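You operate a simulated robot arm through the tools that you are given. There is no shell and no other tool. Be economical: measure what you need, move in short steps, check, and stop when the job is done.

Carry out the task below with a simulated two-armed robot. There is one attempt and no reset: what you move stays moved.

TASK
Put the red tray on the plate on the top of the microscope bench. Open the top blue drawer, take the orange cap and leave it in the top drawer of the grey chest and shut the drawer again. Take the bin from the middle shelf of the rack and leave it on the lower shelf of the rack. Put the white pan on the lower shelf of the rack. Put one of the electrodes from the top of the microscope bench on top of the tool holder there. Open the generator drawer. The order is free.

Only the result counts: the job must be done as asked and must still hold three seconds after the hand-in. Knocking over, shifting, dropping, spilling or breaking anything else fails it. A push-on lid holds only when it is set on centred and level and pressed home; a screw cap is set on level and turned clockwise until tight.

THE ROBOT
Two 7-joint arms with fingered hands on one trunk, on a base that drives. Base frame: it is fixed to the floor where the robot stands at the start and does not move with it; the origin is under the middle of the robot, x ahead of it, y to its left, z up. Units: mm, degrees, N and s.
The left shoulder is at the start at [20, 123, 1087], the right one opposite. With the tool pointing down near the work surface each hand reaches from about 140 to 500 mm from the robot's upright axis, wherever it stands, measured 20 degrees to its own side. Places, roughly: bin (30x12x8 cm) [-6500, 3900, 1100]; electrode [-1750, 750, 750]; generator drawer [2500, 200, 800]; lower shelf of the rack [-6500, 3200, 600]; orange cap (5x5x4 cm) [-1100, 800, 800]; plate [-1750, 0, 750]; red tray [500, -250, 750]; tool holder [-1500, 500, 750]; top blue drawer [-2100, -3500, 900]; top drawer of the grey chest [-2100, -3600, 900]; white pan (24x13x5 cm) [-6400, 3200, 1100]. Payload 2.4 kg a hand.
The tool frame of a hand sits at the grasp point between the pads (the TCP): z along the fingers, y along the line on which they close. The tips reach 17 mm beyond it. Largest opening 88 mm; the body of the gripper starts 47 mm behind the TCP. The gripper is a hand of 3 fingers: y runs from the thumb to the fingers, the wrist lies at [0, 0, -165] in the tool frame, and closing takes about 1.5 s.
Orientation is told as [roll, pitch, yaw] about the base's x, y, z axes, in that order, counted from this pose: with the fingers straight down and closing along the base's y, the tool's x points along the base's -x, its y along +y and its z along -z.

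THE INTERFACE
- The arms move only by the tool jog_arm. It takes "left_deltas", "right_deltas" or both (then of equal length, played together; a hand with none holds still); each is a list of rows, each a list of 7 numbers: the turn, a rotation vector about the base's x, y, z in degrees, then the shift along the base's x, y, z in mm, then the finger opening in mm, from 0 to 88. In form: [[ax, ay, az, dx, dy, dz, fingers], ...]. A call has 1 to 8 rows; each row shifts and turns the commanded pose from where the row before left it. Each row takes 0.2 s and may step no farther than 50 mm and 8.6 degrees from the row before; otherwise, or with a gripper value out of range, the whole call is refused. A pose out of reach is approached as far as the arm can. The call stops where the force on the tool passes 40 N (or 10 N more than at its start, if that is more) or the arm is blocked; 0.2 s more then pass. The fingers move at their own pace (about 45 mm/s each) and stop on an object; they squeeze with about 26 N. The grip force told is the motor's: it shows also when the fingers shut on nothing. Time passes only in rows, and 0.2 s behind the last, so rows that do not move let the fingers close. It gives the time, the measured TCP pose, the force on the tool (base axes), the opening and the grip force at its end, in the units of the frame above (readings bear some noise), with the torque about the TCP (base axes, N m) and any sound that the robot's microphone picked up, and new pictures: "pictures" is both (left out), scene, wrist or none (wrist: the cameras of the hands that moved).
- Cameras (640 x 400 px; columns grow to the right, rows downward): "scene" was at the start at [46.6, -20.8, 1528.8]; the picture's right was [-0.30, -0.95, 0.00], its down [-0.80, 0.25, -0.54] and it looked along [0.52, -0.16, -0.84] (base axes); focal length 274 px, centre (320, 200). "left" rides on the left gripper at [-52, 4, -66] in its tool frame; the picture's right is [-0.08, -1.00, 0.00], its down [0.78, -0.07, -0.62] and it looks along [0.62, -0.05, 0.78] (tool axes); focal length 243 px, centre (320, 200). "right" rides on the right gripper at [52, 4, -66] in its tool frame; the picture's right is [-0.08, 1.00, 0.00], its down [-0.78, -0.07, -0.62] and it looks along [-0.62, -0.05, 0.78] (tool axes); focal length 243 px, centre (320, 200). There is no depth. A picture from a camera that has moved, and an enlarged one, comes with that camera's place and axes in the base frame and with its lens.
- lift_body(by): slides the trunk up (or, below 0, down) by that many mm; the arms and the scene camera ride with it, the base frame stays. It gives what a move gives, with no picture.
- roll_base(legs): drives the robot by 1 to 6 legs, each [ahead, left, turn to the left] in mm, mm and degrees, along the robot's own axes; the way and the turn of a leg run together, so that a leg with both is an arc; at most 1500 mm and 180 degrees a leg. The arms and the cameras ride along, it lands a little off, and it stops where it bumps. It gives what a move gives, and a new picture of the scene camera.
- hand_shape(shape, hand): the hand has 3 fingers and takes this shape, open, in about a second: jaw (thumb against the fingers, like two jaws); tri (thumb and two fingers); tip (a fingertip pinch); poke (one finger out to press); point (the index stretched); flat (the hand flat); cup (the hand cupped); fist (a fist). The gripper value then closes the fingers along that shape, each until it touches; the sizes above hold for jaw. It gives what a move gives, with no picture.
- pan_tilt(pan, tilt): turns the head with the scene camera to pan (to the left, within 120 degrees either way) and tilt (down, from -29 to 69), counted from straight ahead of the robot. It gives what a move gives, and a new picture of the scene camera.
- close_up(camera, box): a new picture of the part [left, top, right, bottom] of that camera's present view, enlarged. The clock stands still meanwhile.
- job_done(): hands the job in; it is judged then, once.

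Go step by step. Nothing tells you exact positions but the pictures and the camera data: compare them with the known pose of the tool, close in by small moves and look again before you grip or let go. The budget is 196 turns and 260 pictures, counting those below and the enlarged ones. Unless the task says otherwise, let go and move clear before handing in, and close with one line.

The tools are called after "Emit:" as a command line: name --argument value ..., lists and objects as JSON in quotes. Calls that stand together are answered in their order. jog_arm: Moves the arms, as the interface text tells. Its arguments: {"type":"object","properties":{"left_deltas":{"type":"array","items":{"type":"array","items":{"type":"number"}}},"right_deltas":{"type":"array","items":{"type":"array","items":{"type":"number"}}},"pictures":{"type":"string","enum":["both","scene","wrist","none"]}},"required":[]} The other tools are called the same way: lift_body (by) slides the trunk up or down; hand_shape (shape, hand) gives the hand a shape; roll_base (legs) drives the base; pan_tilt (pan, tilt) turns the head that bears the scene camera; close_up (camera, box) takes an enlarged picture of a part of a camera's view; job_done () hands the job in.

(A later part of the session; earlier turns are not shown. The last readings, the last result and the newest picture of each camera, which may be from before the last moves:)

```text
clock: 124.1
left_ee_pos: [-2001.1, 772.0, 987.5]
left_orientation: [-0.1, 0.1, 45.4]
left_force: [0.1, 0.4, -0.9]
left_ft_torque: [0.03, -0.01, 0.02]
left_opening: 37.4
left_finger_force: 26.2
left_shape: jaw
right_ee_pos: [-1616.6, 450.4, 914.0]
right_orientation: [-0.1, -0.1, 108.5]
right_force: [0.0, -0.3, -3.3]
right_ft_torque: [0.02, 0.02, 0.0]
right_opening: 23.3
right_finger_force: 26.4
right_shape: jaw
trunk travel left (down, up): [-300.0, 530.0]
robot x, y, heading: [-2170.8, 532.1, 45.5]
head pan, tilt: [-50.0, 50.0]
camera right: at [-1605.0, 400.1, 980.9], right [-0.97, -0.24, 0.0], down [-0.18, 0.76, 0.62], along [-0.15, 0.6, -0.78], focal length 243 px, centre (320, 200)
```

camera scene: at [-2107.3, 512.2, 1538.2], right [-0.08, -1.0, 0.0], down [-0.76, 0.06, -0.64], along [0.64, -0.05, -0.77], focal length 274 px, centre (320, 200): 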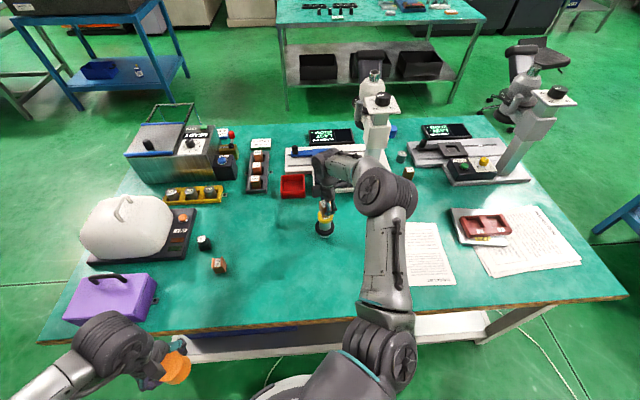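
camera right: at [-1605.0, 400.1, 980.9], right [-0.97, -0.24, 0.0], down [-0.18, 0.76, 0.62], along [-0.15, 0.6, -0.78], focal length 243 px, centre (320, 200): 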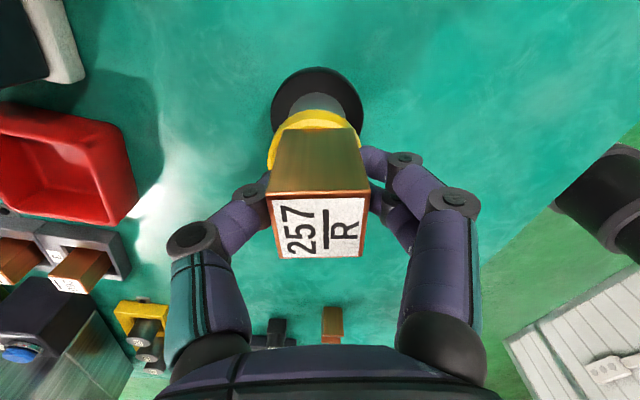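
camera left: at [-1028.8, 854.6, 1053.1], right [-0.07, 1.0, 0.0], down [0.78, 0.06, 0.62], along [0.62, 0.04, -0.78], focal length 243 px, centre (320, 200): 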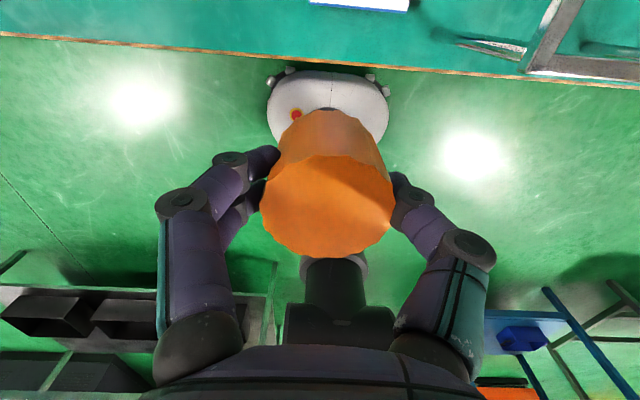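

Still no contact. Lowering in 1.5 mm steps.

Emit:
jog_arm --right_deltas '[[0, 0, 0, 0, 0, -1.5, 15], [0, 0, 0, 0, 0, -1.5, 15], [0, 0, 0, 0, 0, -1.5, 15], [0, 0, 0, 0, 0, 0, 15]]' --pictures "none"

```text
clock: 125.1
left_ee_pos: [-2002.7, 773.1, 987.8]
left_orientation: [-0.1, 0.0, 45.6]
left_force: [0.6, 0.8, 0.1]
left_ft_torque: [0.01, 0.02, 0.0]
left_opening: 37.7
left_finger_force: 26.2
left_shape: jaw
right_ee_pos: [-1617.8, 451.7, 912.1]
right_orientation: [-0.2, -0.1, 108.6]
right_force: [1.4, -2.7, 21.2]
right_ft_torque: [0.0, 0.02, -0.01]
right_opening: 24.4
right_finger_force: 26.1
right_shape: jaw
trunk travel left (down, up): [-300.0, 530.0]
robot x, y, heading: [-2172.1, 529.4, 45.3]
head pan, tilt: [-50.0, 50.0]
```

Contact. I'll ease up 2 mm, open a little, and check.

Emit:
jog_arm --right_deltas '[[0, 0, 0, 0, 0, 2, 15], [0, 0, 0, 0, 0, 0, 15], [0, 0, 0, 0, 0, 0, 30], [0, 0, 0, 0, 0, 0, 45], [0, 0, 0, 0, 0, 0, 60], [0, 0, 0, 0, 0, 0, 60]]' --pictures "wrist"

```text
clock: 126.5
left_ee_pos: [-2001.3, 774.0, 987.9]
left_orientation: [0.1, 0.0, 45.5]
left_force: [0.3, 0.1, -0.2]
left_ft_torque: [0.0, 0.0, 0.03]
left_opening: 37.6
left_finger_force: 25.6
left_shape: jaw
right_ee_pos: [-1617.4, 449.6, 911.9]
right_orientation: [0.0, 0.0, 108.5]
right_force: [0.0, 0.1, -0.6]
right_ft_torque: [-0.01, 0.0, 0.02]
right_opening: 59.6
right_finger_force: 0.1
right_shape: jaw
trunk travel left (down, up): [-300.0, 530.0]
robot x, y, heading: [-2168.1, 532.8, 45.4]
head pan, tilt: [-50.0, 50.0]
camera right: at [-1605.0, 399.5, 978.1], right [-0.97, -0.24, 0.0], down [-0.18, 0.76, 0.62], along [-0.15, 0.6, -0.78], focal length 243 px, centre (320, 200)
```

right: 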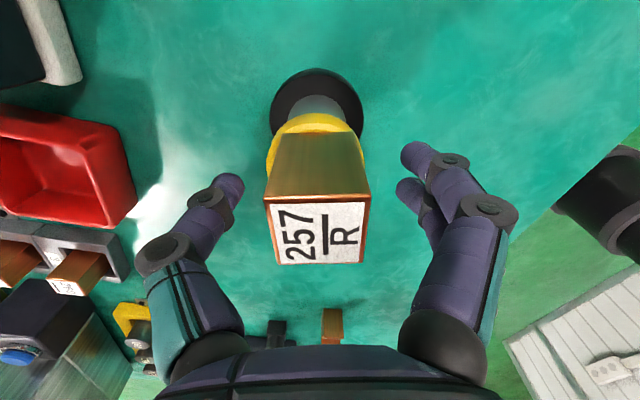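

The electrode stands free on the holder. I'll raise the hand straight up, then retract and verify.

Emit:
jog_arm --right_deltas '[[0, 0, 0, 0, 0, 20, 70], [0, 0, 0, 0, 0, 40, 70], [0, 0, 0, 0, 0, 45, 70], [0, 0, 0, -40, 0, 20, 70], [0, 0, 0, -45, 0, 0, 70], [0, 0, 0, -45, 0, 0, 70], [0, 0, 0, -45, 0, 0, 70]]' --pictures "scene"

Emit:
close_up --camera "scene" --box '[270, 160, 390, 250]'

```text
clock: 128.1
left_ee_pos: [-2001.9, 772.9, 987.9]
left_orientation: [-0.1, 0.0, 45.5]
left_force: [1.2, -0.6, 0.4]
left_ft_torque: [-0.03, 0.0, 0.0]
left_opening: 37.3
left_finger_force: 26.2
left_shape: jaw
right_ee_pos: [-1764.0, 485.4, 1010.9]
right_orientation: [0.1, 0.2, 108.4]
right_force: [-0.4, -0.2, -0.4]
right_ft_torque: [0.0, -0.01, 0.01]
right_opening: 69.7
right_finger_force: 0.0
right_shape: jaw
right hand out of reach, approached as far as the arm can: row 6, 7
trunk travel left (down, up): [-300.0, 530.0]
robot x, y, heading: [-2172.2, 527.2, 45.5]
head pan, tilt: [-50.0, 50.0]
camera scene: at [-2108.4, 512.8, 1538.2], right [-0.08, -1.0, 0.0], down [-0.76, 0.06, -0.64], along [0.64, -0.05, -0.77], focal length 274 px, centre (320, 200)
```

scene: 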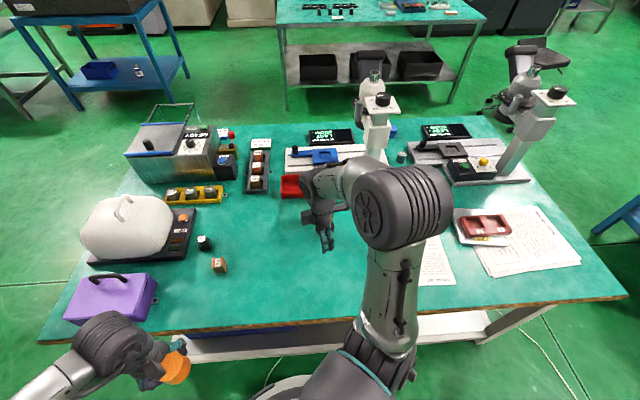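

```text
4.44 times, centred on (330, 205) of scene
camera zoom: at [-2108.4, 512.8, 1538.2], right [-0.08, -1.0, 0.0], down [-0.76, 0.06, -0.64], along [0.64, -0.05, -0.77], focal length 1217 px, centre (276, 178)
```

zoom: 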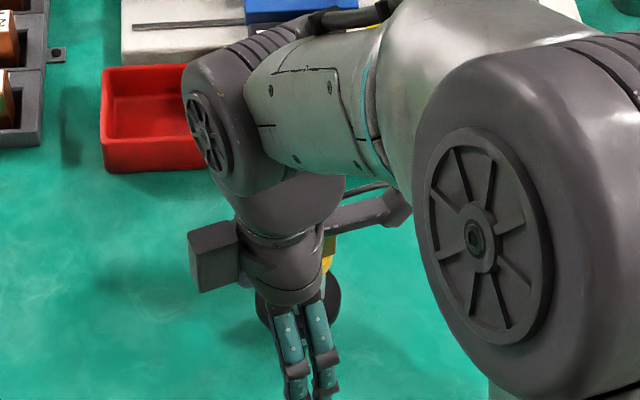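

The arm blocks the view, so I'll draw the hand to the robot's front and look again.

Emit:
jog_arm --right_deltas '[[0, 0, 8, -15, 35, 20, 70], [0, 0, 8, -25, 35, 20, 70], [0, 0, 8, -25, 35, 10, 70], [0, 0, 8, -25, 35, 0, 70], [0, 0, 8, -20, 10, 0, 70]]' --pictures "scene"

Emit:
close_up --camera "scene" --box '[270, 150, 390, 250]'

```text
clock: 129.3
left_ee_pos: [-2000.9, 772.5, 987.5]
left_orientation: [0.0, 0.0, 45.6]
left_force: [0.1, 0.3, 0.0]
left_ft_torque: [-0.02, 0.0, 0.01]
left_opening: 37.7
left_finger_force: 26.5
left_shape: jaw
right_ee_pos: [-1866.8, 644.5, 1054.6]
right_orientation: [0.1, 0.1, 148.7]
right_force: [-0.6, -0.1, -0.1]
right_ft_torque: [0.0, -0.01, 0.0]
right_opening: 69.8
right_finger_force: 0.1
right_shape: jaw
right hand out of reach, approached as far as the arm can: row 1, 2
trunk travel left (down, up): [-300.0, 530.0]
robot x, y, heading: [-2173.3, 529.4, 45.7]
head pan, tilt: [-50.0, 50.0]
camera scene: at [-2107.9, 512.2, 1538.2], right [-0.08, -1.0, 0.0], down [-0.76, 0.06, -0.64], along [0.64, -0.05, -0.77], focal length 274 px, centre (320, 200)
```

scene: 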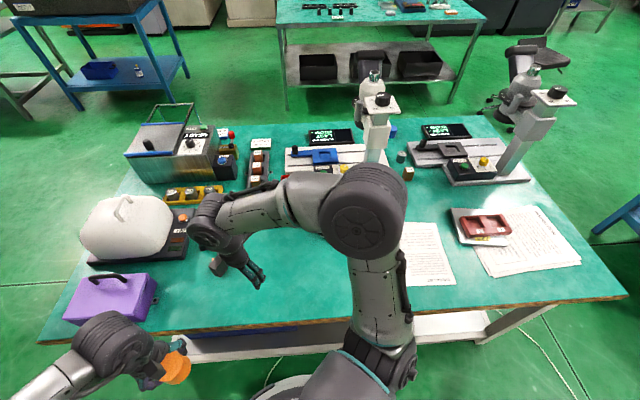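

```text
4.00 times, centred on (330, 200) of scene
camera zoom: at [-2107.9, 512.2, 1538.2], right [-0.08, -1.0, 0.0], down [-0.76, 0.06, -0.64], along [0.64, -0.05, -0.77], focal length 1095 px, centre (280, 200)
```

zoom: 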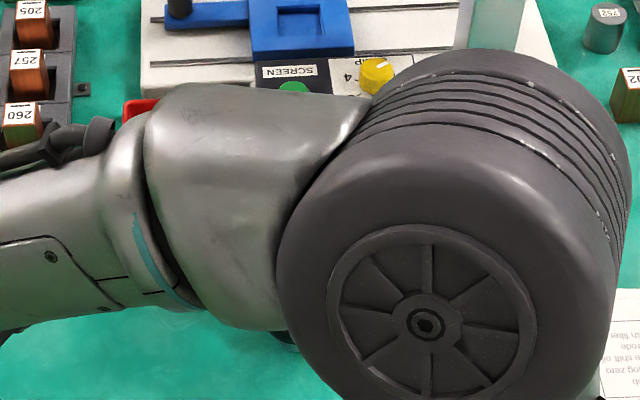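

The elbow still hides it, so I'll back away from the bench, check the electrode, and survey toward the drawers.

Emit:
roll_base --legs '[[-450, 0, 0], [0, 0, -135]]'

Emit:
pan_tilt --pan 75 --tilt 30

Emit:
pan_tilt --pan 0 --tilt 20

```text
clock: 137.5
left_ee_pos: [-2419.6, -66.7, 987.0]
left_orientation: [0.0, 0.0, -88.4]
left_force: [-0.2, -0.3, -0.6]
left_ft_torque: [0.03, 0.0, 0.01]
left_opening: 37.4
left_finger_force: 26.3
left_shape: jaw
right_ee_pos: [-2606.3, -75.5, 1053.0]
right_orientation: [-0.1, 0.0, 14.6]
right_force: [-0.3, 0.6, -0.6]
right_ft_torque: [0.06, -0.05, 0.0]
right_opening: 69.9
right_finger_force: 0.0
right_shape: jaw
trunk travel left (down, up): [-300.0, 530.0]
robot x, y, heading: [-2475.5, 221.9, -88.4]
head pan, tilt: [-50.0, 50.0]
camera scene: at [-2533.8, 189.8, 1538.2], right [-0.66, 0.75, 0.0], down [0.57, 0.51, -0.64], along [-0.48, -0.43, -0.77], focal length 274 px, centre (320, 200)
```

scene: 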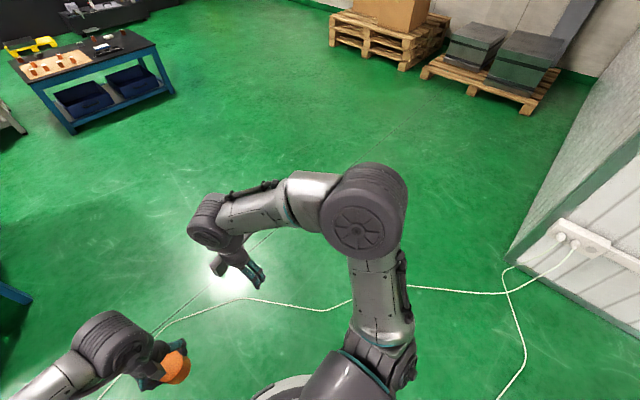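

```text
clock: 139.5
left_ee_pos: [-2419.7, -66.8, 987.8]
left_orientation: [0.0, 0.0, -88.4]
left_force: [-0.3, -0.6, 0.1]
left_ft_torque: [0.0, -0.01, -0.02]
left_opening: 37.5
left_finger_force: 25.9
left_shape: jaw
right_ee_pos: [-2606.4, -75.9, 1054.6]
right_orientation: [0.0, 0.0, 14.6]
right_force: [0.6, 1.0, 0.7]
right_ft_torque: [0.02, -0.02, -0.01]
right_opening: 69.7
right_finger_force: 0.0
right_shape: jaw
trunk travel left (down, up): [-300.0, 530.0]
robot x, y, heading: [-2473.0, 222.1, -88.2]
head pan, tilt: [75.0, 30.0]
camera scene: at [-2388.2, 220.0, 1567.7], right [-0.23, -0.97, 0.0], down [-0.49, 0.12, -0.87], along [0.84, -0.2, -0.5], focal length 274 px, centre (320, 200)
```

scene: 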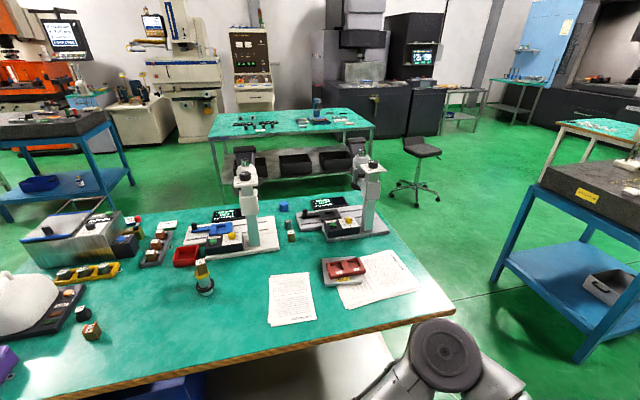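

```text
clock: 141.0
left_ee_pos: [-2418.8, -67.9, 988.1]
left_orientation: [0.0, 0.0, -88.3]
left_force: [0.6, 0.1, 0.2]
left_ft_torque: [0.02, -0.03, 0.03]
left_opening: 37.4
left_finger_force: 26.7
left_shape: jaw
right_ee_pos: [-2606.5, -75.1, 1053.2]
right_orientation: [0.0, 0.0, 14.6]
right_force: [0.6, 0.3, 0.4]
right_ft_torque: [0.0, -0.02, 0.0]
right_opening: 70.0
right_finger_force: 0.1
right_shape: jaw
trunk travel left (down, up): [-300.0, 530.0]
robot x, y, heading: [-2477.5, 223.1, -88.0]
head pan, tilt: [0.0, 20.0]
camera scene: at [-2473.5, 147.8, 1583.7], right [-1.0, -0.03, 0.0], down [-0.01, 0.34, -0.94], along [0.03, -0.94, -0.34], focal length 274 px, centre (320, 200)
```

scene: 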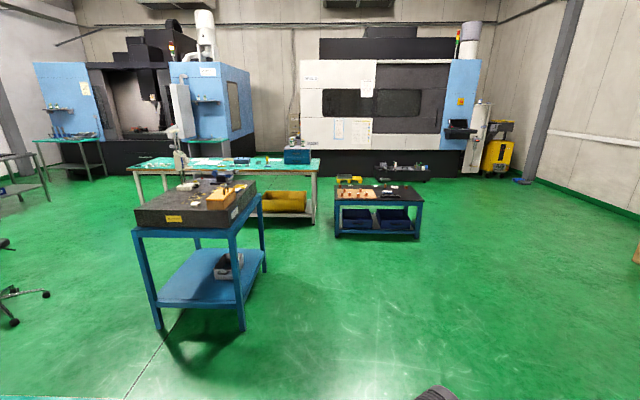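

The electrode stands on the tool holder. The blue box on the far teal bench at about [-2070, -3510] must hold the drawers, so I'll zoom in there.

Emit:
close_up --camera "scene" --box '[220, 130, 340, 210]'

Emit:
roll_base --legs '[[1500, 0, -2], [800, 0, 0]]'

Emit:
pan_tilt --pan 10 --tilt 25

Emit:
close_up --camera "scene" --box '[160, 80, 400, 230]'

```text
5.00 times, centred on (280, 170) of scene
camera zoom: at [-2473.5, 147.8, 1583.7], right [-1.0, -0.03, 0.0], down [-0.01, 0.34, -0.94], along [0.03, -0.94, -0.34], focal length 1369 px, centre (520, 350)
```

zoom: 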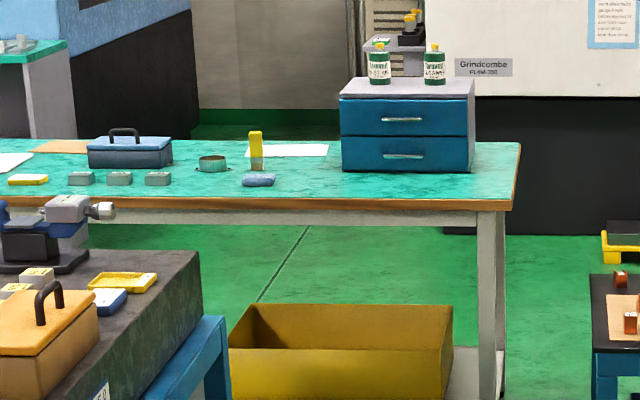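

```text
clock: 152.4
left_ee_pos: [-2389.2, -2375.8, 987.8]
left_orientation: [0.0, 0.1, -89.1]
left_force: [0.2, 0.7, -0.4]
left_ft_torque: [0.01, -0.02, -0.02]
left_opening: 37.3
left_finger_force: 25.8
left_shape: jaw
right_ee_pos: [-2575.1, -2381.0, 1054.1]
right_orientation: [0.1, 0.0, 13.9]
right_force: [0.2, 0.1, -0.7]
right_ft_torque: [0.0, -0.03, 0.06]
right_opening: 69.7
right_finger_force: 0.1
right_shape: jaw
trunk travel left (down, up): [-300.0, 530.0]
robot x, y, heading: [-2438.7, -2082.8, -89.3]
head pan, tilt: [0.0, 20.0]
camera scene: at [-2438.5, -2160.7, 1583.7], right [-1.0, -0.02, 0.0], down [-0.01, 0.34, -0.94], along [0.01, -0.94, -0.34], focal length 274 px, centre (320, 200)
```

scene: 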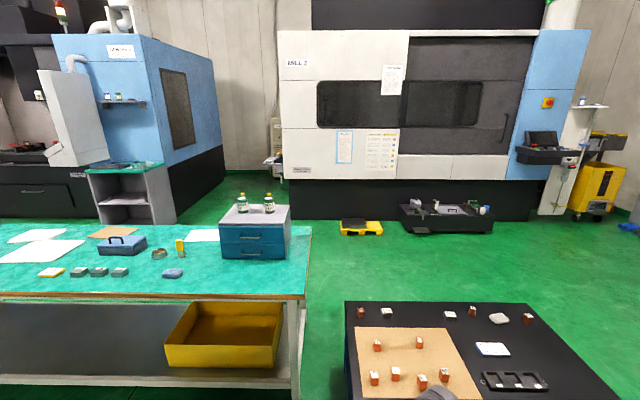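

```text
clock: 153.1
left_ee_pos: [-2386.6, -2376.1, 988.8]
left_orientation: [0.1, 0.0, -89.0]
left_force: [0.1, -0.6, -0.2]
left_ft_torque: [-0.01, 0.0, 0.02]
left_opening: 37.6
left_finger_force: 25.4
left_shape: jaw
right_ee_pos: [-2575.3, -2381.2, 1054.5]
right_orientation: [0.0, 0.0, 13.9]
right_force: [-0.2, 0.2, -0.2]
right_ft_torque: [0.04, 0.0, -0.01]
right_opening: 70.0
right_finger_force: 0.1
right_shape: jaw
trunk travel left (down, up): [-300.0, 530.0]
robot x, y, heading: [-2437.0, -2089.2, -88.9]
head pan, tilt: [10.0, 25.0]
camera scene: at [-2422.6, -2157.7, 1575.7], right [-0.98, -0.19, 0.0], down [-0.08, 0.42, -0.91], along [0.17, -0.89, -0.42], focal length 274 px, centre (320, 200)
```

scene: 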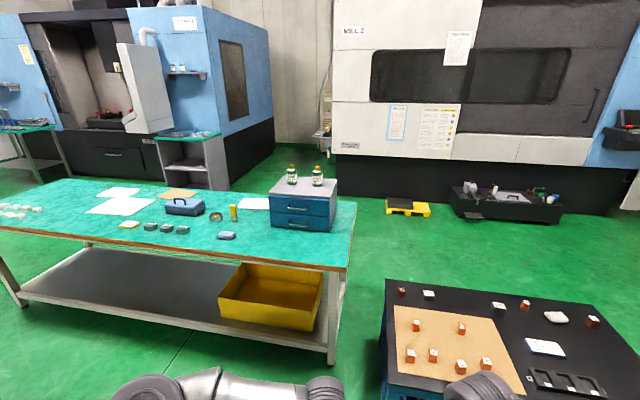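

```text
2.67 times, centred on (280, 155) of scene
camera zoom: at [-2422.6, -2157.7, 1575.7], right [-0.98, -0.19, 0.0], down [-0.08, 0.42, -0.91], along [0.17, -0.89, -0.42], focal length 730 px, centre (427, 320)
```

zoom: 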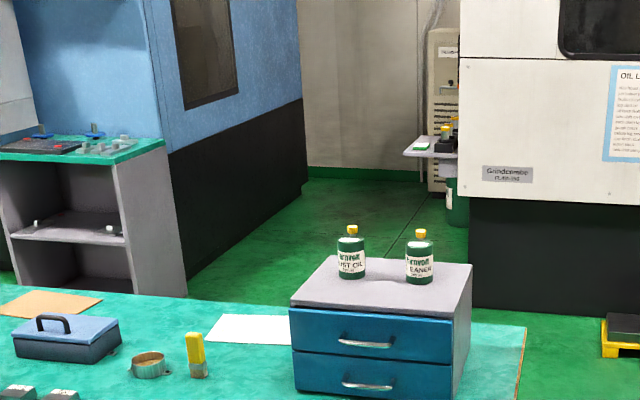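

The grey chest has blue drawers with bar handles, the top handle near [-2054, -3410, 907], and two bottles standing on top. I'll move ahead and look left for the granite cart before sliding over.

Emit:
roll_base --legs '[[450, 0, -1]]'

Emit:
pan_tilt --pan 95 --tilt 35

```text
clock: 155.8
left_ee_pos: [-2388.6, -2828.7, 986.8]
left_orientation: [0.0, -0.1, -90.1]
left_force: [-0.4, 0.4, 0.1]
left_ft_torque: [0.0, 0.0, -0.01]
left_opening: 37.3
left_finger_force: 26.0
left_shape: jaw
right_ee_pos: [-2575.9, -2832.1, 1054.3]
right_orientation: [0.1, 0.0, 12.8]
right_force: [-0.2, -0.6, -0.4]
right_ft_torque: [0.02, 0.0, 0.0]
right_opening: 69.7
right_finger_force: 0.1
right_shape: jaw
trunk travel left (down, up): [-300.0, 530.0]
robot x, y, heading: [-2437.3, -2539.5, -89.8]
head pan, tilt: [10.0, 25.0]
camera scene: at [-2420.9, -2610.8, 1575.6], right [-0.99, -0.17, 0.0], down [-0.07, 0.42, -0.91], along [0.16, -0.89, -0.42], focal length 274 px, centre (320, 200)
```

scene: 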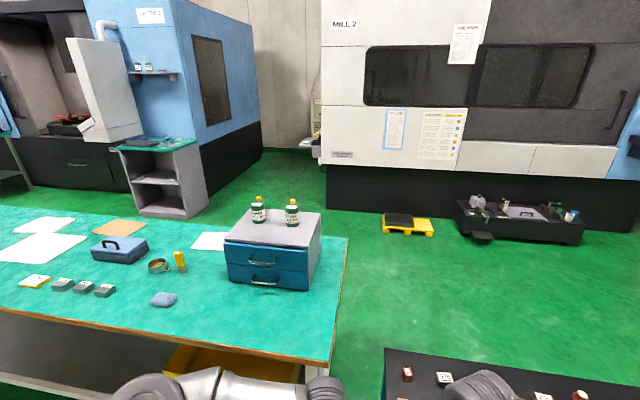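

```text
clock: 157.4
left_ee_pos: [-2389.8, -2828.1, 988.1]
left_orientation: [0.0, 0.0, -90.1]
left_force: [0.9, 0.0, 0.1]
left_ft_torque: [-0.01, 0.02, 0.03]
left_opening: 37.6
left_finger_force: 25.7
left_shape: jaw
right_ee_pos: [-2575.9, -2831.1, 1053.4]
right_orientation: [0.0, 0.0, 12.7]
right_force: [0.1, -0.4, -1.7]
right_ft_torque: [0.03, 0.02, 0.0]
right_opening: 69.7
right_finger_force: 0.1
right_shape: jaw
trunk travel left (down, up): [-300.0, 530.0]
robot x, y, heading: [-2435.6, -2538.3, -90.0]
head pan, tilt: [95.0, 35.0]
camera scene: at [-2348.9, -2511.9, 1559.9], right [0.08, -1.0, 0.0], down [-0.57, -0.05, -0.82], along [0.82, 0.07, -0.57], focal length 274 px, centre (320, 200)
```

scene: 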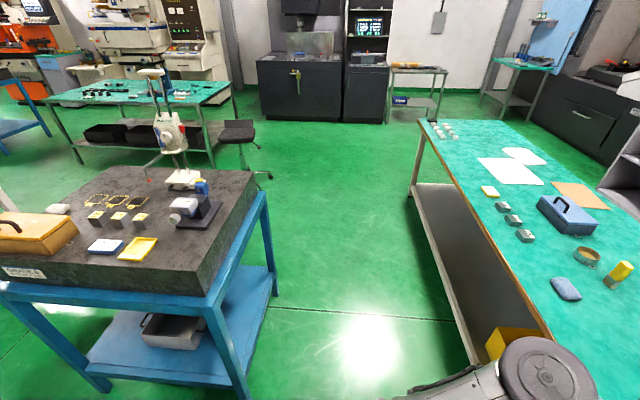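

The slide path is clear. I'll slide left to x≈-2000, then turn the right hand to point forward, thumb up, for the drawer handle.

Emit:
roll_base --legs '[[0, 437, 0]]'

Emit:
jog_arm --right_deltas '[[0, 0, -6.4, 0, -20, 0, 50], [0, 0, -6.4, 0, -20, 0, 50], [-8.2, 0, 0, 8, -12, -12, 50], [-8.2, 0, 0, 8, -12, -12, 50], [-8.2, 0, 0, 8, -12, -12, 50], [-8.2, 0, 0, 8, -12, -12, 50], [-8.2, 0, 0, 8, -12, -12, 50], [-8.2, 0, 0, 8, -12, -12, 50]]' --pictures "none"

Emit:
jog_arm --right_deltas '[[-8.2, 0, 0, 8, -12, -12, 50], [-8.2, 0, 0, 8, -12, -12, 50], [-8.2, 0, 0, 8, -12, -12, 50], [-8.2, 0, 0, 8, -12, -12, 50], [-8, 0, 0, 8, -12, -12, 50], [0, 0, 0, 0, 0, 0, 50]]' --pictures "wrist"

Emit:
pan_tilt --pan 0 --tilt 40

```text
clock: 160.1
left_ee_pos: [-1940.0, -2830.0, 987.7]
left_orientation: [0.0, 0.1, -90.0]
left_force: [0.0, -0.1, -0.1]
left_ft_torque: [-0.02, 0.0, 0.01]
left_opening: 37.6
left_finger_force: 25.5
left_shape: jaw
right_ee_pos: [-2127.6, -2834.3, 1053.7]
right_orientation: [0.0, 0.0, 13.0]
right_force: [0.2, -0.1, -0.6]
right_ft_torque: [0.01, 0.01, -0.01]
right_opening: 69.6
right_finger_force: 0.1
right_shape: jaw
trunk travel left (down, up): [-300.0, 530.0]
robot x, y, heading: [-1989.5, -2538.9, -89.7]
head pan, tilt: [95.0, 35.0]
camera scene: at [-1900.1, -2512.2, 1559.9], right [0.09, -1.0, 0.0], down [-0.57, -0.05, -0.82], along [0.82, 0.07, -0.57], focal length 274 px, centre (320, 200)
```

scene: 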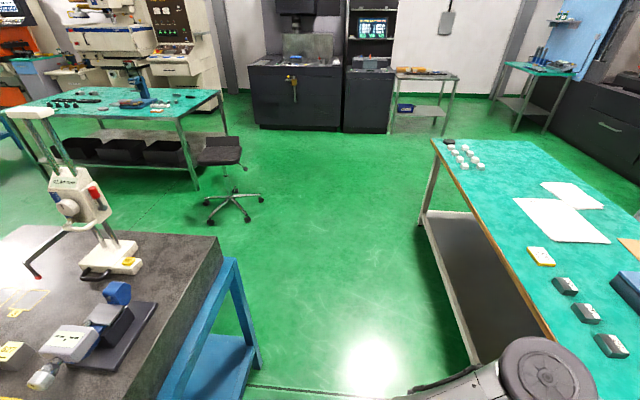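

```text
clock: 161.9
left_ee_pos: [-1940.0, -2831.0, 987.9]
left_orientation: [0.0, 0.0, -90.0]
left_force: [-0.7, 0.2, 0.0]
left_ft_torque: [0.01, -0.03, 0.0]
left_opening: 37.2
left_finger_force: 25.8
left_shape: jaw
right_ee_pos: [-2076.9, -2939.7, 986.1]
right_orientation: [-46.4, -1.4, 1.3]
right_force: [0.3, -0.1, 0.3]
right_ft_torque: [-0.01, 0.0, 0.03]
right_opening: 50.5
right_finger_force: 0.1
right_shape: jaw
right hand out of reach, approached as far as the arm can: row 8
trunk travel left (down, up): [-300.0, 530.0]
robot x, y, heading: [-1986.7, -2536.4, -89.9]
head pan, tilt: [95.0, 35.0]
```

```text
clock: 163.3
left_ee_pos: [-1941.9, -2829.0, 988.5]
left_orientation: [0.0, 0.0, -90.0]
left_force: [-0.1, 0.2, -0.4]
left_ft_torque: [-0.03, 0.02, -0.02]
left_opening: 37.5
left_finger_force: 25.7
left_shape: jaw
right_ee_pos: [-2088.1, -3002.1, 929.1]
right_orientation: [-87.2, -0.3, 2.1]
right_force: [-0.2, 0.4, -0.5]
right_ft_torque: [0.0, -0.01, 0.01]
right_opening: 50.2
right_finger_force: 0.1
right_shape: jaw
right hand out of reach, approached as far as the arm can: row 2, 3, 4, 5
trunk travel left (down, up): [-300.0, 530.0]
robot x, y, heading: [-1987.7, -2540.1, -89.9]
head pan, tilt: [95.0, 35.0]
camera right: at [-2142.6, -2937.2, 928.0], right [0.09, 0.05, -0.99], down [0.76, 0.65, 0.1], along [0.65, -0.76, 0.02], focal length 243 px, centre (320, 200)
```

right: 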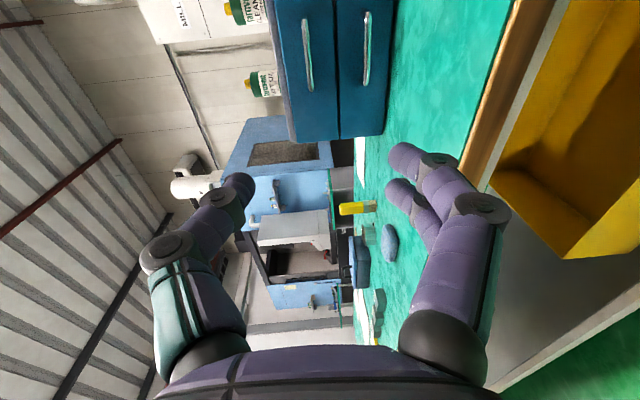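

```text
clock: 165.0
left_ee_pos: [-1941.2, -2829.5, 987.9]
left_orientation: [0.1, 0.0, -90.0]
left_force: [0.2, -1.2, -0.5]
left_ft_torque: [-0.02, 0.0, 0.04]
left_opening: 37.4
left_finger_force: 25.9
left_shape: jaw
right_ee_pos: [-2087.1, -3000.5, 928.8]
right_orientation: [-87.0, -0.2, 2.1]
right_force: [-0.1, -0.4, 0.5]
right_ft_torque: [0.01, -0.02, 0.0]
right_opening: 50.4
right_finger_force: 0.1
right_shape: jaw
trunk travel left (down, up): [-300.0, 530.0]
robot x, y, heading: [-1988.1, -2540.6, -90.1]
head pan, tilt: [0.0, 40.0]
camera scene: at [-1988.4, -2605.0, 1552.3], right [-1.0, 0.0, 0.0], down [0.0, 0.64, -0.77], along [0.0, -0.77, -0.64], focal length 274 px, centre (320, 200)
```

scene: 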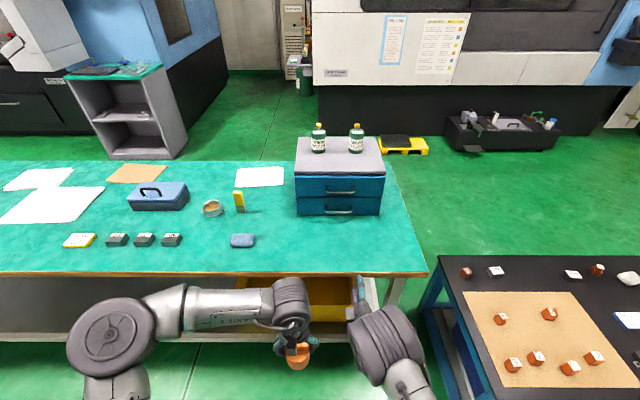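

The top handle is at about [-2063, -3402, 932]. I'll roll ahead 330 mm so the hand ends up just short of it.

Emit:
roll_base --legs '[[320, 0, 0]]'

Emit:
jog_arm --right_deltas '[[-3, 0, -2, 0, 0, 0, 60], [0, 0, 0, 0, 0, 0, 60]]' --pictures "both"

```text
clock: 167.2
left_ee_pos: [-1941.1, -3150.0, 988.7]
left_orientation: [0.0, 0.0, -90.2]
left_force: [-0.3, -0.1, -0.6]
left_ft_torque: [-0.03, -0.02, 0.0]
left_opening: 37.3
left_finger_force: 26.0
left_shape: jaw
right_ee_pos: [-2089.0, -3321.1, 928.6]
right_orientation: [-87.1, -0.4, 1.9]
right_force: [0.4, 0.1, 0.6]
right_ft_torque: [0.0, 0.01, 0.01]
right_opening: 50.4
right_finger_force: 0.0
right_shape: jaw
trunk travel left (down, up): [-300.0, 530.0]
robot x, y, heading: [-1988.0, -2860.5, -90.4]
head pan, tilt: [0.0, 40.0]
camera scene: at [-1989.2, -2925.7, 1552.3], right [-1.0, 0.0, 0.0], down [0.0, 0.64, -0.77], along [0.0, -0.77, -0.64], focal length 274 px, centre (320, 200)
```

scene: 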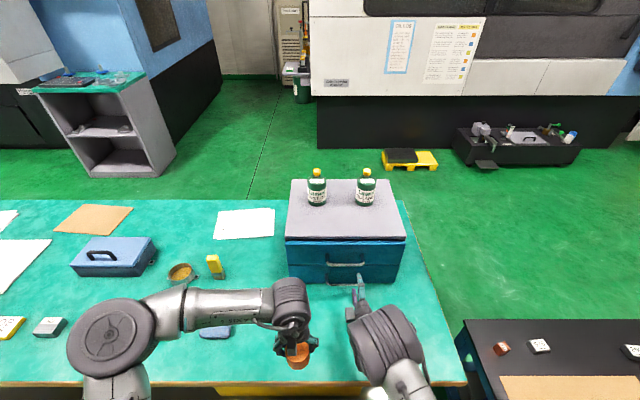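

```text
clock: 167.8
left_ee_pos: [-1942.4, -3149.7, 988.5]
left_orientation: [-0.1, -0.1, -90.2]
left_force: [-0.8, -1.0, -0.6]
left_ft_torque: [-0.03, -0.03, -0.03]
left_opening: 37.7
left_finger_force: 26.0
left_shape: jaw
right_ee_pos: [-2096.8, -3321.0, 928.5]
right_orientation: [-90.1, -0.4, 0.0]
right_force: [0.6, 0.0, 0.3]
right_ft_torque: [-0.01, 0.01, 0.0]
right_opening: 59.7
right_finger_force: 0.2
right_shape: jaw
right hand out of reach, approached as far as the arm can: row 1
trunk travel left (down, up): [-300.0, 530.0]
robot x, y, heading: [-1991.8, -2860.4, -90.6]
head pan, tilt: [0.0, 40.0]
camera scene: at [-1989.1, -2924.8, 1552.4], right [-1.0, 0.0, 0.0], down [0.0, 0.64, -0.77], along [0.0, -0.77, -0.64], focal length 274 px, centre (320, 200)
camera right: at [-2149.0, -3255.1, 924.5], right [0.09, 0.0, -1.0], down [0.78, 0.62, 0.07], along [0.62, -0.78, 0.06], focal length 243 px, centre (320, 200)
```

scene: 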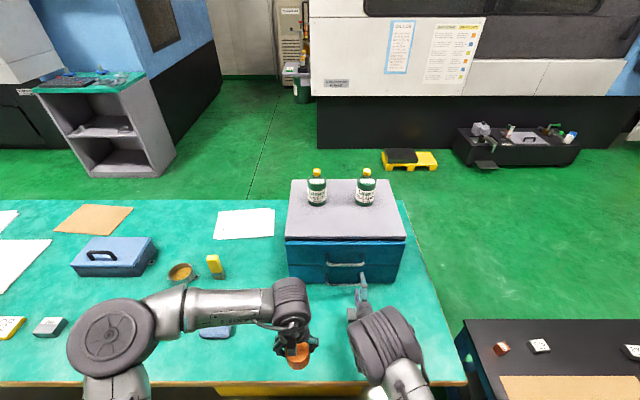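
right: 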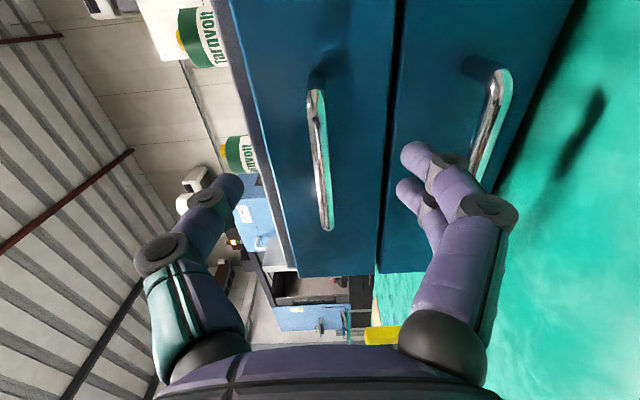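

The handle bar is centred near [-2062, -3391, 931]. I'll approach in two steps.

Emit:
jog_arm --right_deltas '[[0, 0, 0, 10, -20, 1, 60], [0, 0, 0, 10, -20, 1, 60], [0, 0, 0, 0, 0, 0, 60]]' --pictures "wrist"

```text
clock: 168.6
left_ee_pos: [-1942.2, -3149.6, 987.9]
left_orientation: [0.0, 0.0, -90.3]
left_force: [-0.2, -0.2, -0.1]
left_ft_torque: [-0.03, -0.02, 0.04]
left_opening: 37.3
left_finger_force: 26.5
left_shape: jaw
right_ee_pos: [-2096.5, -3361.9, 931.9]
right_orientation: [-90.1, -0.4, 0.1]
right_force: [0.7, -1.4, 0.2]
right_ft_torque: [0.0, 0.02, -0.01]
right_opening: 60.0
right_finger_force: 0.1
right_shape: jaw
right hand out of reach, approached as far as the arm can: row 1, 2
trunk travel left (down, up): [-300.0, 530.0]
robot x, y, heading: [-1989.5, -2856.8, -90.2]
head pan, tilt: [0.0, 40.0]
camera right: at [-2148.9, -3295.8, 927.1], right [0.09, 0.0, -1.0], down [0.78, 0.62, 0.07], along [0.62, -0.78, 0.06], focal length 243 px, centre (320, 200)
```

right: 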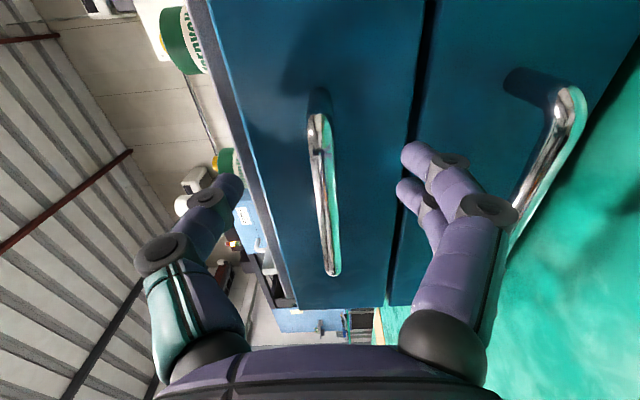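

The wrist can't move further inward, so I'll slide the base 27 mm left instead.

Emit:
roll_base --legs '[[0, 27, 0]]'

Emit:
jog_arm --right_deltas '[[0, 0, 0, 0, -2, 0, 60]]' --pictures "wrist"

```text
clock: 169.4
left_ee_pos: [-1914.4, -3150.5, 987.3]
left_orientation: [-0.1, 0.0, -90.2]
left_force: [-0.1, 0.1, -0.7]
left_ft_torque: [0.01, 0.01, 0.01]
left_opening: 37.3
left_finger_force: 25.7
left_shape: jaw
right_ee_pos: [-2068.4, -3361.0, 930.8]
right_orientation: [-90.1, -0.3, 0.2]
right_force: [-0.5, 0.0, 0.1]
right_ft_torque: [0.03, -0.03, 0.02]
right_opening: 59.8
right_finger_force: 0.0
right_shape: jaw
trunk travel left (down, up): [-300.0, 530.0]
robot x, y, heading: [-1961.0, -2859.4, -90.2]
head pan, tilt: [0.0, 40.0]
camera scene: at [-1959.9, -2925.0, 1552.3], right [-1.0, 0.0, 0.0], down [0.0, 0.64, -0.77], along [0.0, -0.77, -0.64], focal length 274 px, centre (320, 200)
```

scene: 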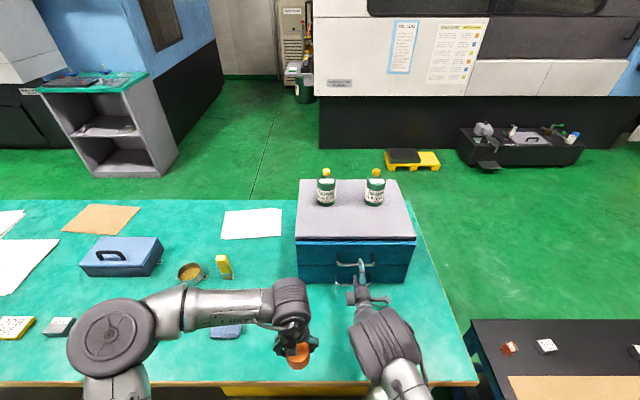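

```text
clock: 169.8
left_ee_pos: [-1914.6, -3149.3, 989.0]
left_orientation: [0.0, 0.0, -90.2]
left_force: [-0.7, 0.4, 0.4]
left_ft_torque: [-0.04, 0.01, 0.01]
left_opening: 37.4
left_finger_force: 26.1
left_shape: jaw
right_ee_pos: [-2068.9, -3362.8, 931.3]
right_orientation: [-90.1, -0.3, 0.2]
right_force: [-0.2, -1.0, 1.1]
right_ft_torque: [0.01, 0.01, -0.01]
right_opening: 60.0
right_finger_force: 0.0
right_shape: jaw
trunk travel left (down, up): [-300.0, 530.0]
robot x, y, heading: [-1960.1, -2861.2, -90.2]
head pan, tilt: [0.0, 40.0]
camera right: at [-2121.6, -3297.6, 927.2], right [0.09, 0.0, -1.0], down [0.78, 0.62, 0.07], along [0.62, -0.78, 0.06], focal length 243 px, centre (320, 200)
```

right: 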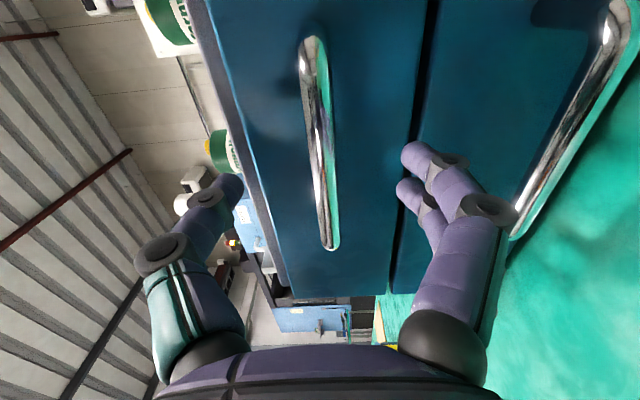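

Lined up on the bar. Advancing 22 mm and closing.

Emit:
jog_arm --right_deltas '[[0, 0, 0, 0, -12, 0, 60], [0, 0, 0, 0, -10, 0, 60], [0, 0, 0, 0, 0, 0, 60], [0, 0, 0, 0, 0, 0, 0], [0, 0, 0, 0, 0, 0, 0], [0, 0, 0, 0, 0, 0, 0], [0, 0, 0, 0, 0, 0, 0], [0, 0, 0, 0, 0, 0, 0]]' --pictures "wrist"

```text
clock: 171.6
left_ee_pos: [-1914.9, -3149.9, 987.3]
left_orientation: [0.1, 0.0, -90.1]
left_force: [0.4, 0.6, -1.0]
left_ft_torque: [-0.01, 0.0, -0.01]
left_opening: 37.5
left_finger_force: 25.8
left_shape: jaw
right_ee_pos: [-2068.8, -3385.9, 931.1]
right_orientation: [-90.2, -0.3, 0.2]
right_force: [0.0, -0.6, 4.0]
right_ft_torque: [-0.01, -0.04, 0.01]
right_opening: 0.0
right_finger_force: 26.4
right_shape: jaw
trunk travel left (down, up): [-300.0, 530.0]
robot x, y, heading: [-1961.1, -2861.5, -90.2]
head pan, tilt: [0.0, 40.0]
camera right: at [-2122.6, -3320.2, 926.4], right [0.09, 0.0, -1.0], down [0.78, 0.62, 0.07], along [0.62, -0.78, 0.06], focal length 243 px, centre (320, 200)
```

right: 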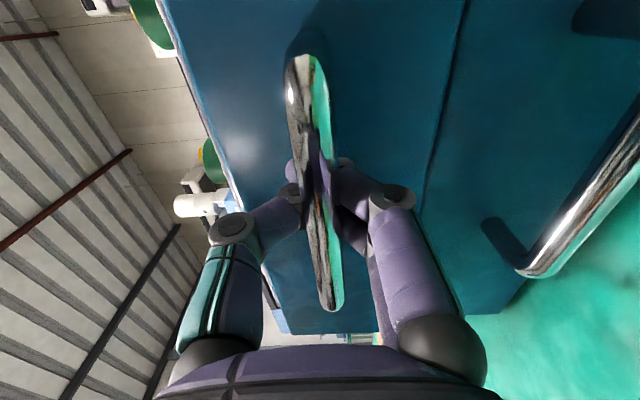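

The fingers closed around the bar. I'll pull gently and see whether the drawer follows.

Emit:
jog_arm --right_deltas '[[0, 0, 0, 0, 10, 0, 0], [0, 0, 0, 0, 15, 0, 0], [0, 0, 0, 0, 15, 0, 0], [0, 0, 0, 0, 0, 0, 0]]' --pictures "both"

```text
clock: 172.6
left_ee_pos: [-1915.9, -3149.8, 987.5]
left_orientation: [-0.1, 0.0, -90.2]
left_force: [0.3, 0.5, -0.4]
left_ft_torque: [0.03, -0.01, -0.01]
left_opening: 37.6
left_finger_force: 26.4
left_shape: jaw
right_ee_pos: [-2068.3, -3344.2, 931.5]
right_orientation: [-90.1, -0.6, 0.1]
right_force: [-3.8, -0.4, -1.9]
right_ft_torque: [0.0, -0.01, 0.0]
right_opening: 0.1
right_finger_force: 26.2
right_shape: jaw
trunk travel left (down, up): [-300.0, 530.0]
robot x, y, heading: [-1962.5, -2859.6, -90.1]
head pan, tilt: [0.0, 40.0]
camera scene: at [-1962.5, -2925.1, 1552.3], right [-1.0, 0.0, 0.0], down [0.0, 0.64, -0.77], along [0.0, -0.77, -0.64], focal length 274 px, centre (320, 200)
camera right: at [-2121.8, -3278.6, 927.0], right [0.09, 0.0, -1.0], down [0.78, 0.62, 0.07], along [0.62, -0.78, 0.06], focal length 243 px, centre (320, 200)
```

scene: 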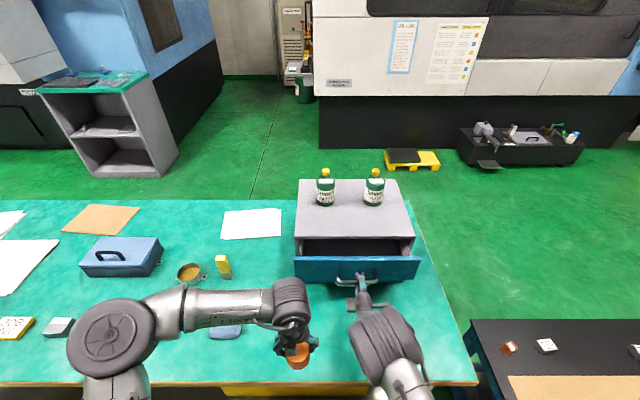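
right: 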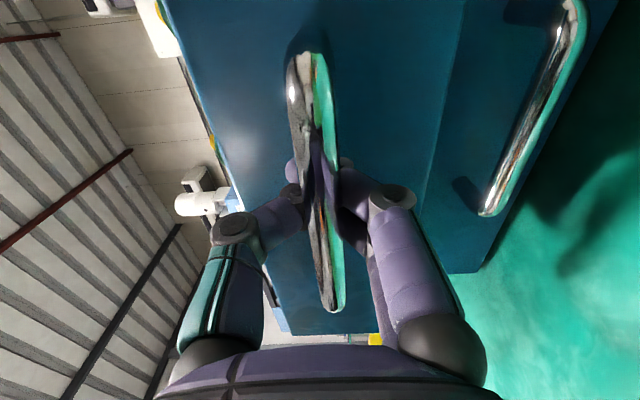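

The drawer follows. I'll pull further, in steps.

Emit:
jog_arm --right_deltas '[[0, 0, 0, 0, 15, 0, 0], [0, 0, 0, 0, 20, 0, 0], [0, 0, 0, 0, 20, 0, 0], [0, 0, 0, 0, 20, 0, 0], [0, 0, 0, 0, 15, 0, 0], [0, 0, 0, 0, 0, 0, 0]]' --pictures "both"

```text
clock: 174.0
left_ee_pos: [-1915.3, -3150.3, 988.6]
left_orientation: [0.0, 0.0, -90.2]
left_force: [0.1, 0.3, -1.5]
left_ft_torque: [0.02, 0.0, 0.02]
left_opening: 37.3
left_finger_force: 26.1
left_shape: jaw
right_ee_pos: [-2068.2, -3255.6, 931.7]
right_orientation: [-90.1, -0.5, 0.3]
right_force: [-3.7, -0.4, 2.3]
right_ft_torque: [0.02, 0.04, 0.05]
right_opening: 0.3
right_finger_force: 25.5
right_shape: jaw
trunk travel left (down, up): [-300.0, 530.0]
robot x, y, heading: [-1958.3, -2858.7, -90.4]
head pan, tilt: [0.0, 40.0]
camera scene: at [-1962.1, -2925.0, 1552.4], right [-1.0, 0.0, 0.0], down [0.0, 0.64, -0.77], along [0.0, -0.77, -0.64], focal length 274 px, centre (320, 200)
camera right: at [-2121.3, -3189.1, 926.6], right [0.09, 0.0, -1.0], down [0.78, 0.62, 0.07], along [0.62, -0.78, 0.06], focal length 243 px, centre (320, 200)
```

scene: 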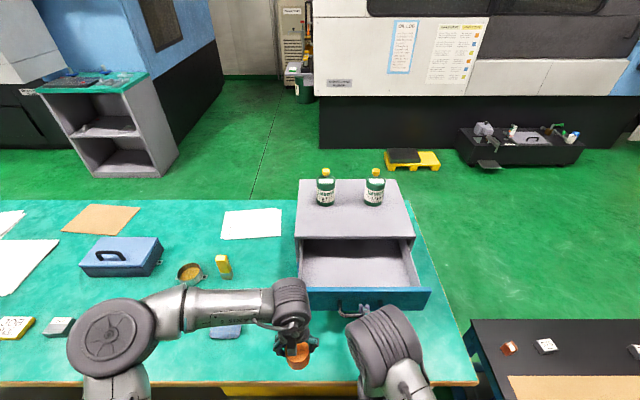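
right: 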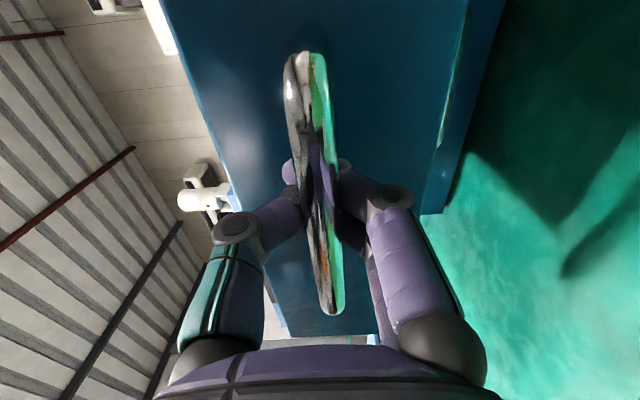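

The drawer is open about 130 mm and empty. I'll release the handle, lift the right hand away, and shift the base so the left hand can reach in.

Emit:
jog_arm --right_deltas '[[0, 0, 0, 0, 0, 0, 60], [0, 0, 0, 0, 0, 0, 60], [0, 0, 0, 0, 0, 0, 60], [0, 0, 0, 0, 0, 0, 60], [0, 0, 0, 0, 25, 0, 60], [0, 0, 0, -10, 25, 0, 60], [0, 0, 0, -20, 0, 40, 60], [0, 0, 0, -20, 0, 40, 60]]' --pictures "scene"

```text
clock: 175.8
left_ee_pos: [-1915.2, -3149.8, 988.4]
left_orientation: [0.0, 0.0, -90.3]
left_force: [-0.6, 0.3, -0.4]
left_ft_torque: [0.01, 0.0, -0.02]
left_opening: 37.2
left_finger_force: 25.6
left_shape: jaw
right_ee_pos: [-2117.4, -3216.5, 1006.9]
right_orientation: [-90.1, -0.5, 0.1]
right_force: [0.4, -0.5, -0.6]
right_ft_torque: [0.0, 0.02, 0.02]
right_opening: 59.9
right_finger_force: 0.1
right_shape: jaw
right hand out of reach, approached as far as the arm can: row 8
trunk travel left (down, up): [-300.0, 530.0]
robot x, y, heading: [-1963.0, -2860.1, -90.4]
head pan, tilt: [0.0, 40.0]
camera scene: at [-1961.9, -2924.9, 1552.4], right [-1.0, 0.0, 0.0], down [0.0, 0.64, -0.77], along [0.0, -0.77, -0.64], focal length 274 px, centre (320, 200)
```

scene: 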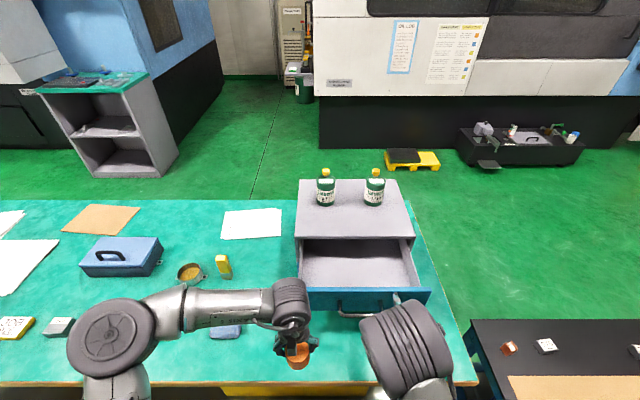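

The right hand is clear. I'll lift the cap and slide the base 110 mm right.

Emit:
jog_arm --left_deltas '[[0, 0, 0, 0, 0, 35, 30], [0, 0, 0, 0, 0, 35, 30]]' --pictures "none"

Emit:
roll_base --legs '[[0, -110, 0.3]]'

Emit:
jog_arm --left_deltas '[[0, 0, 0, 5, -45, 0, 30], [0, 0, 0, 5, -45, 0, 30], [0, 0, 0, 5, -45, 0, 30], [0, 0, 0, 5, -45, 0, 30], [0, 0, 0, 0, -8, -30, 30], [0, 0, 0, 0, 0, 0, 30]]' --pictures "both"

```text
clock: 176.4
left_ee_pos: [-1913.4, -3148.8, 1057.3]
left_orientation: [0.0, 0.1, -90.2]
left_force: [-0.6, 0.0, -0.7]
left_ft_torque: [-0.02, 0.01, 0.0]
left_opening: 37.6
left_finger_force: 25.8
left_shape: jaw
right_ee_pos: [-2117.3, -3216.8, 1005.3]
right_orientation: [-90.1, -0.4, 0.1]
right_force: [-0.2, 0.0, 0.2]
right_ft_torque: [0.02, 0.04, 0.02]
right_opening: 59.7
right_finger_force: 0.1
right_shape: jaw
trunk travel left (down, up): [-300.0, 530.0]
robot x, y, heading: [-1963.1, -2865.0, -90.4]
head pan, tilt: [0.0, 40.0]
```

```text
clock: 177.6
left_ee_pos: [-2025.0, -3150.1, 1056.7]
left_orientation: [0.1, 0.0, -89.9]
left_force: [-0.3, -0.6, -0.7]
left_ft_torque: [0.01, -0.02, 0.0]
left_opening: 37.3
left_finger_force: 25.2
left_shape: jaw
right_ee_pos: [-2226.3, -3217.8, 1004.7]
right_orientation: [-90.1, -0.6, 0.4]
right_force: [-0.5, 0.3, 0.4]
right_ft_torque: [0.03, -0.05, 0.01]
right_opening: 59.9
right_finger_force: 0.0
right_shape: jaw
trunk travel left (down, up): [-300.0, 530.0]
robot x, y, heading: [-2073.6, -2858.3, -90.0]
head pan, tilt: [0.0, 40.0]
camera scene: at [-2073.7, -2924.8, 1552.3], right [-1.0, 0.0, 0.0], down [0.0, 0.64, -0.77], along [0.0, -0.77, -0.64], focal length 274 px, centre (320, 200)
```

scene: 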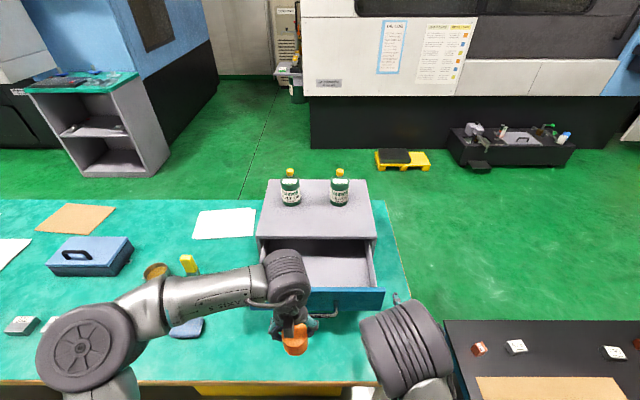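

```text
clock: 179.0
left_ee_pos: [-1994.6, -3317.6, 1024.4]
left_orientation: [0.0, 0.0, -90.0]
left_force: [-0.1, -0.1, 0.9]
left_ft_torque: [0.0, 0.02, 0.04]
left_opening: 37.2
left_finger_force: 26.3
left_shape: jaw
left hand out of reach, approached as far as the arm can: row 4
right_ee_pos: [-2225.3, -3218.5, 1008.0]
right_orientation: [-90.1, -0.4, 0.4]
right_force: [0.3, 0.1, 0.4]
right_ft_torque: [0.02, 0.02, -0.01]
right_opening: 59.7
right_finger_force: 0.1
right_shape: jaw
trunk travel left (down, up): [-300.0, 530.0]
robot x, y, heading: [-2068.2, -2856.6, -89.8]
head pan, tilt: [0.0, 40.0]
camera scene: at [-2071.5, -2924.7, 1552.4], right [-1.0, 0.0, 0.0], down [0.0, 0.64, -0.77], along [0.0, -0.77, -0.64], focal length 274 px, centre (320, 200)
camera left: at [-1990.0, -3369.8, 1089.5], right [-1.0, -0.09, 0.0], down [-0.07, 0.78, 0.62], along [-0.05, 0.62, -0.78], focal length 243 px, centre (320, 200)
```

scene: 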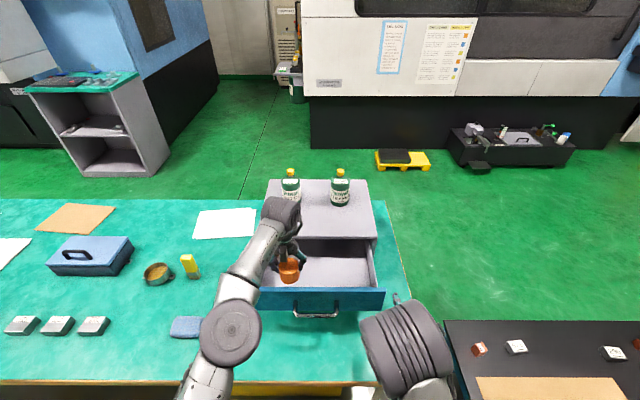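
left: 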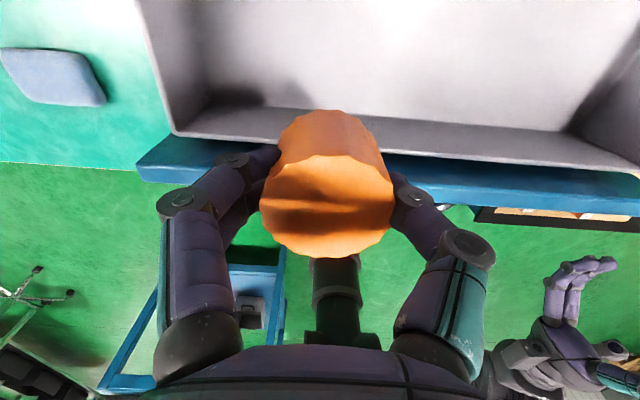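

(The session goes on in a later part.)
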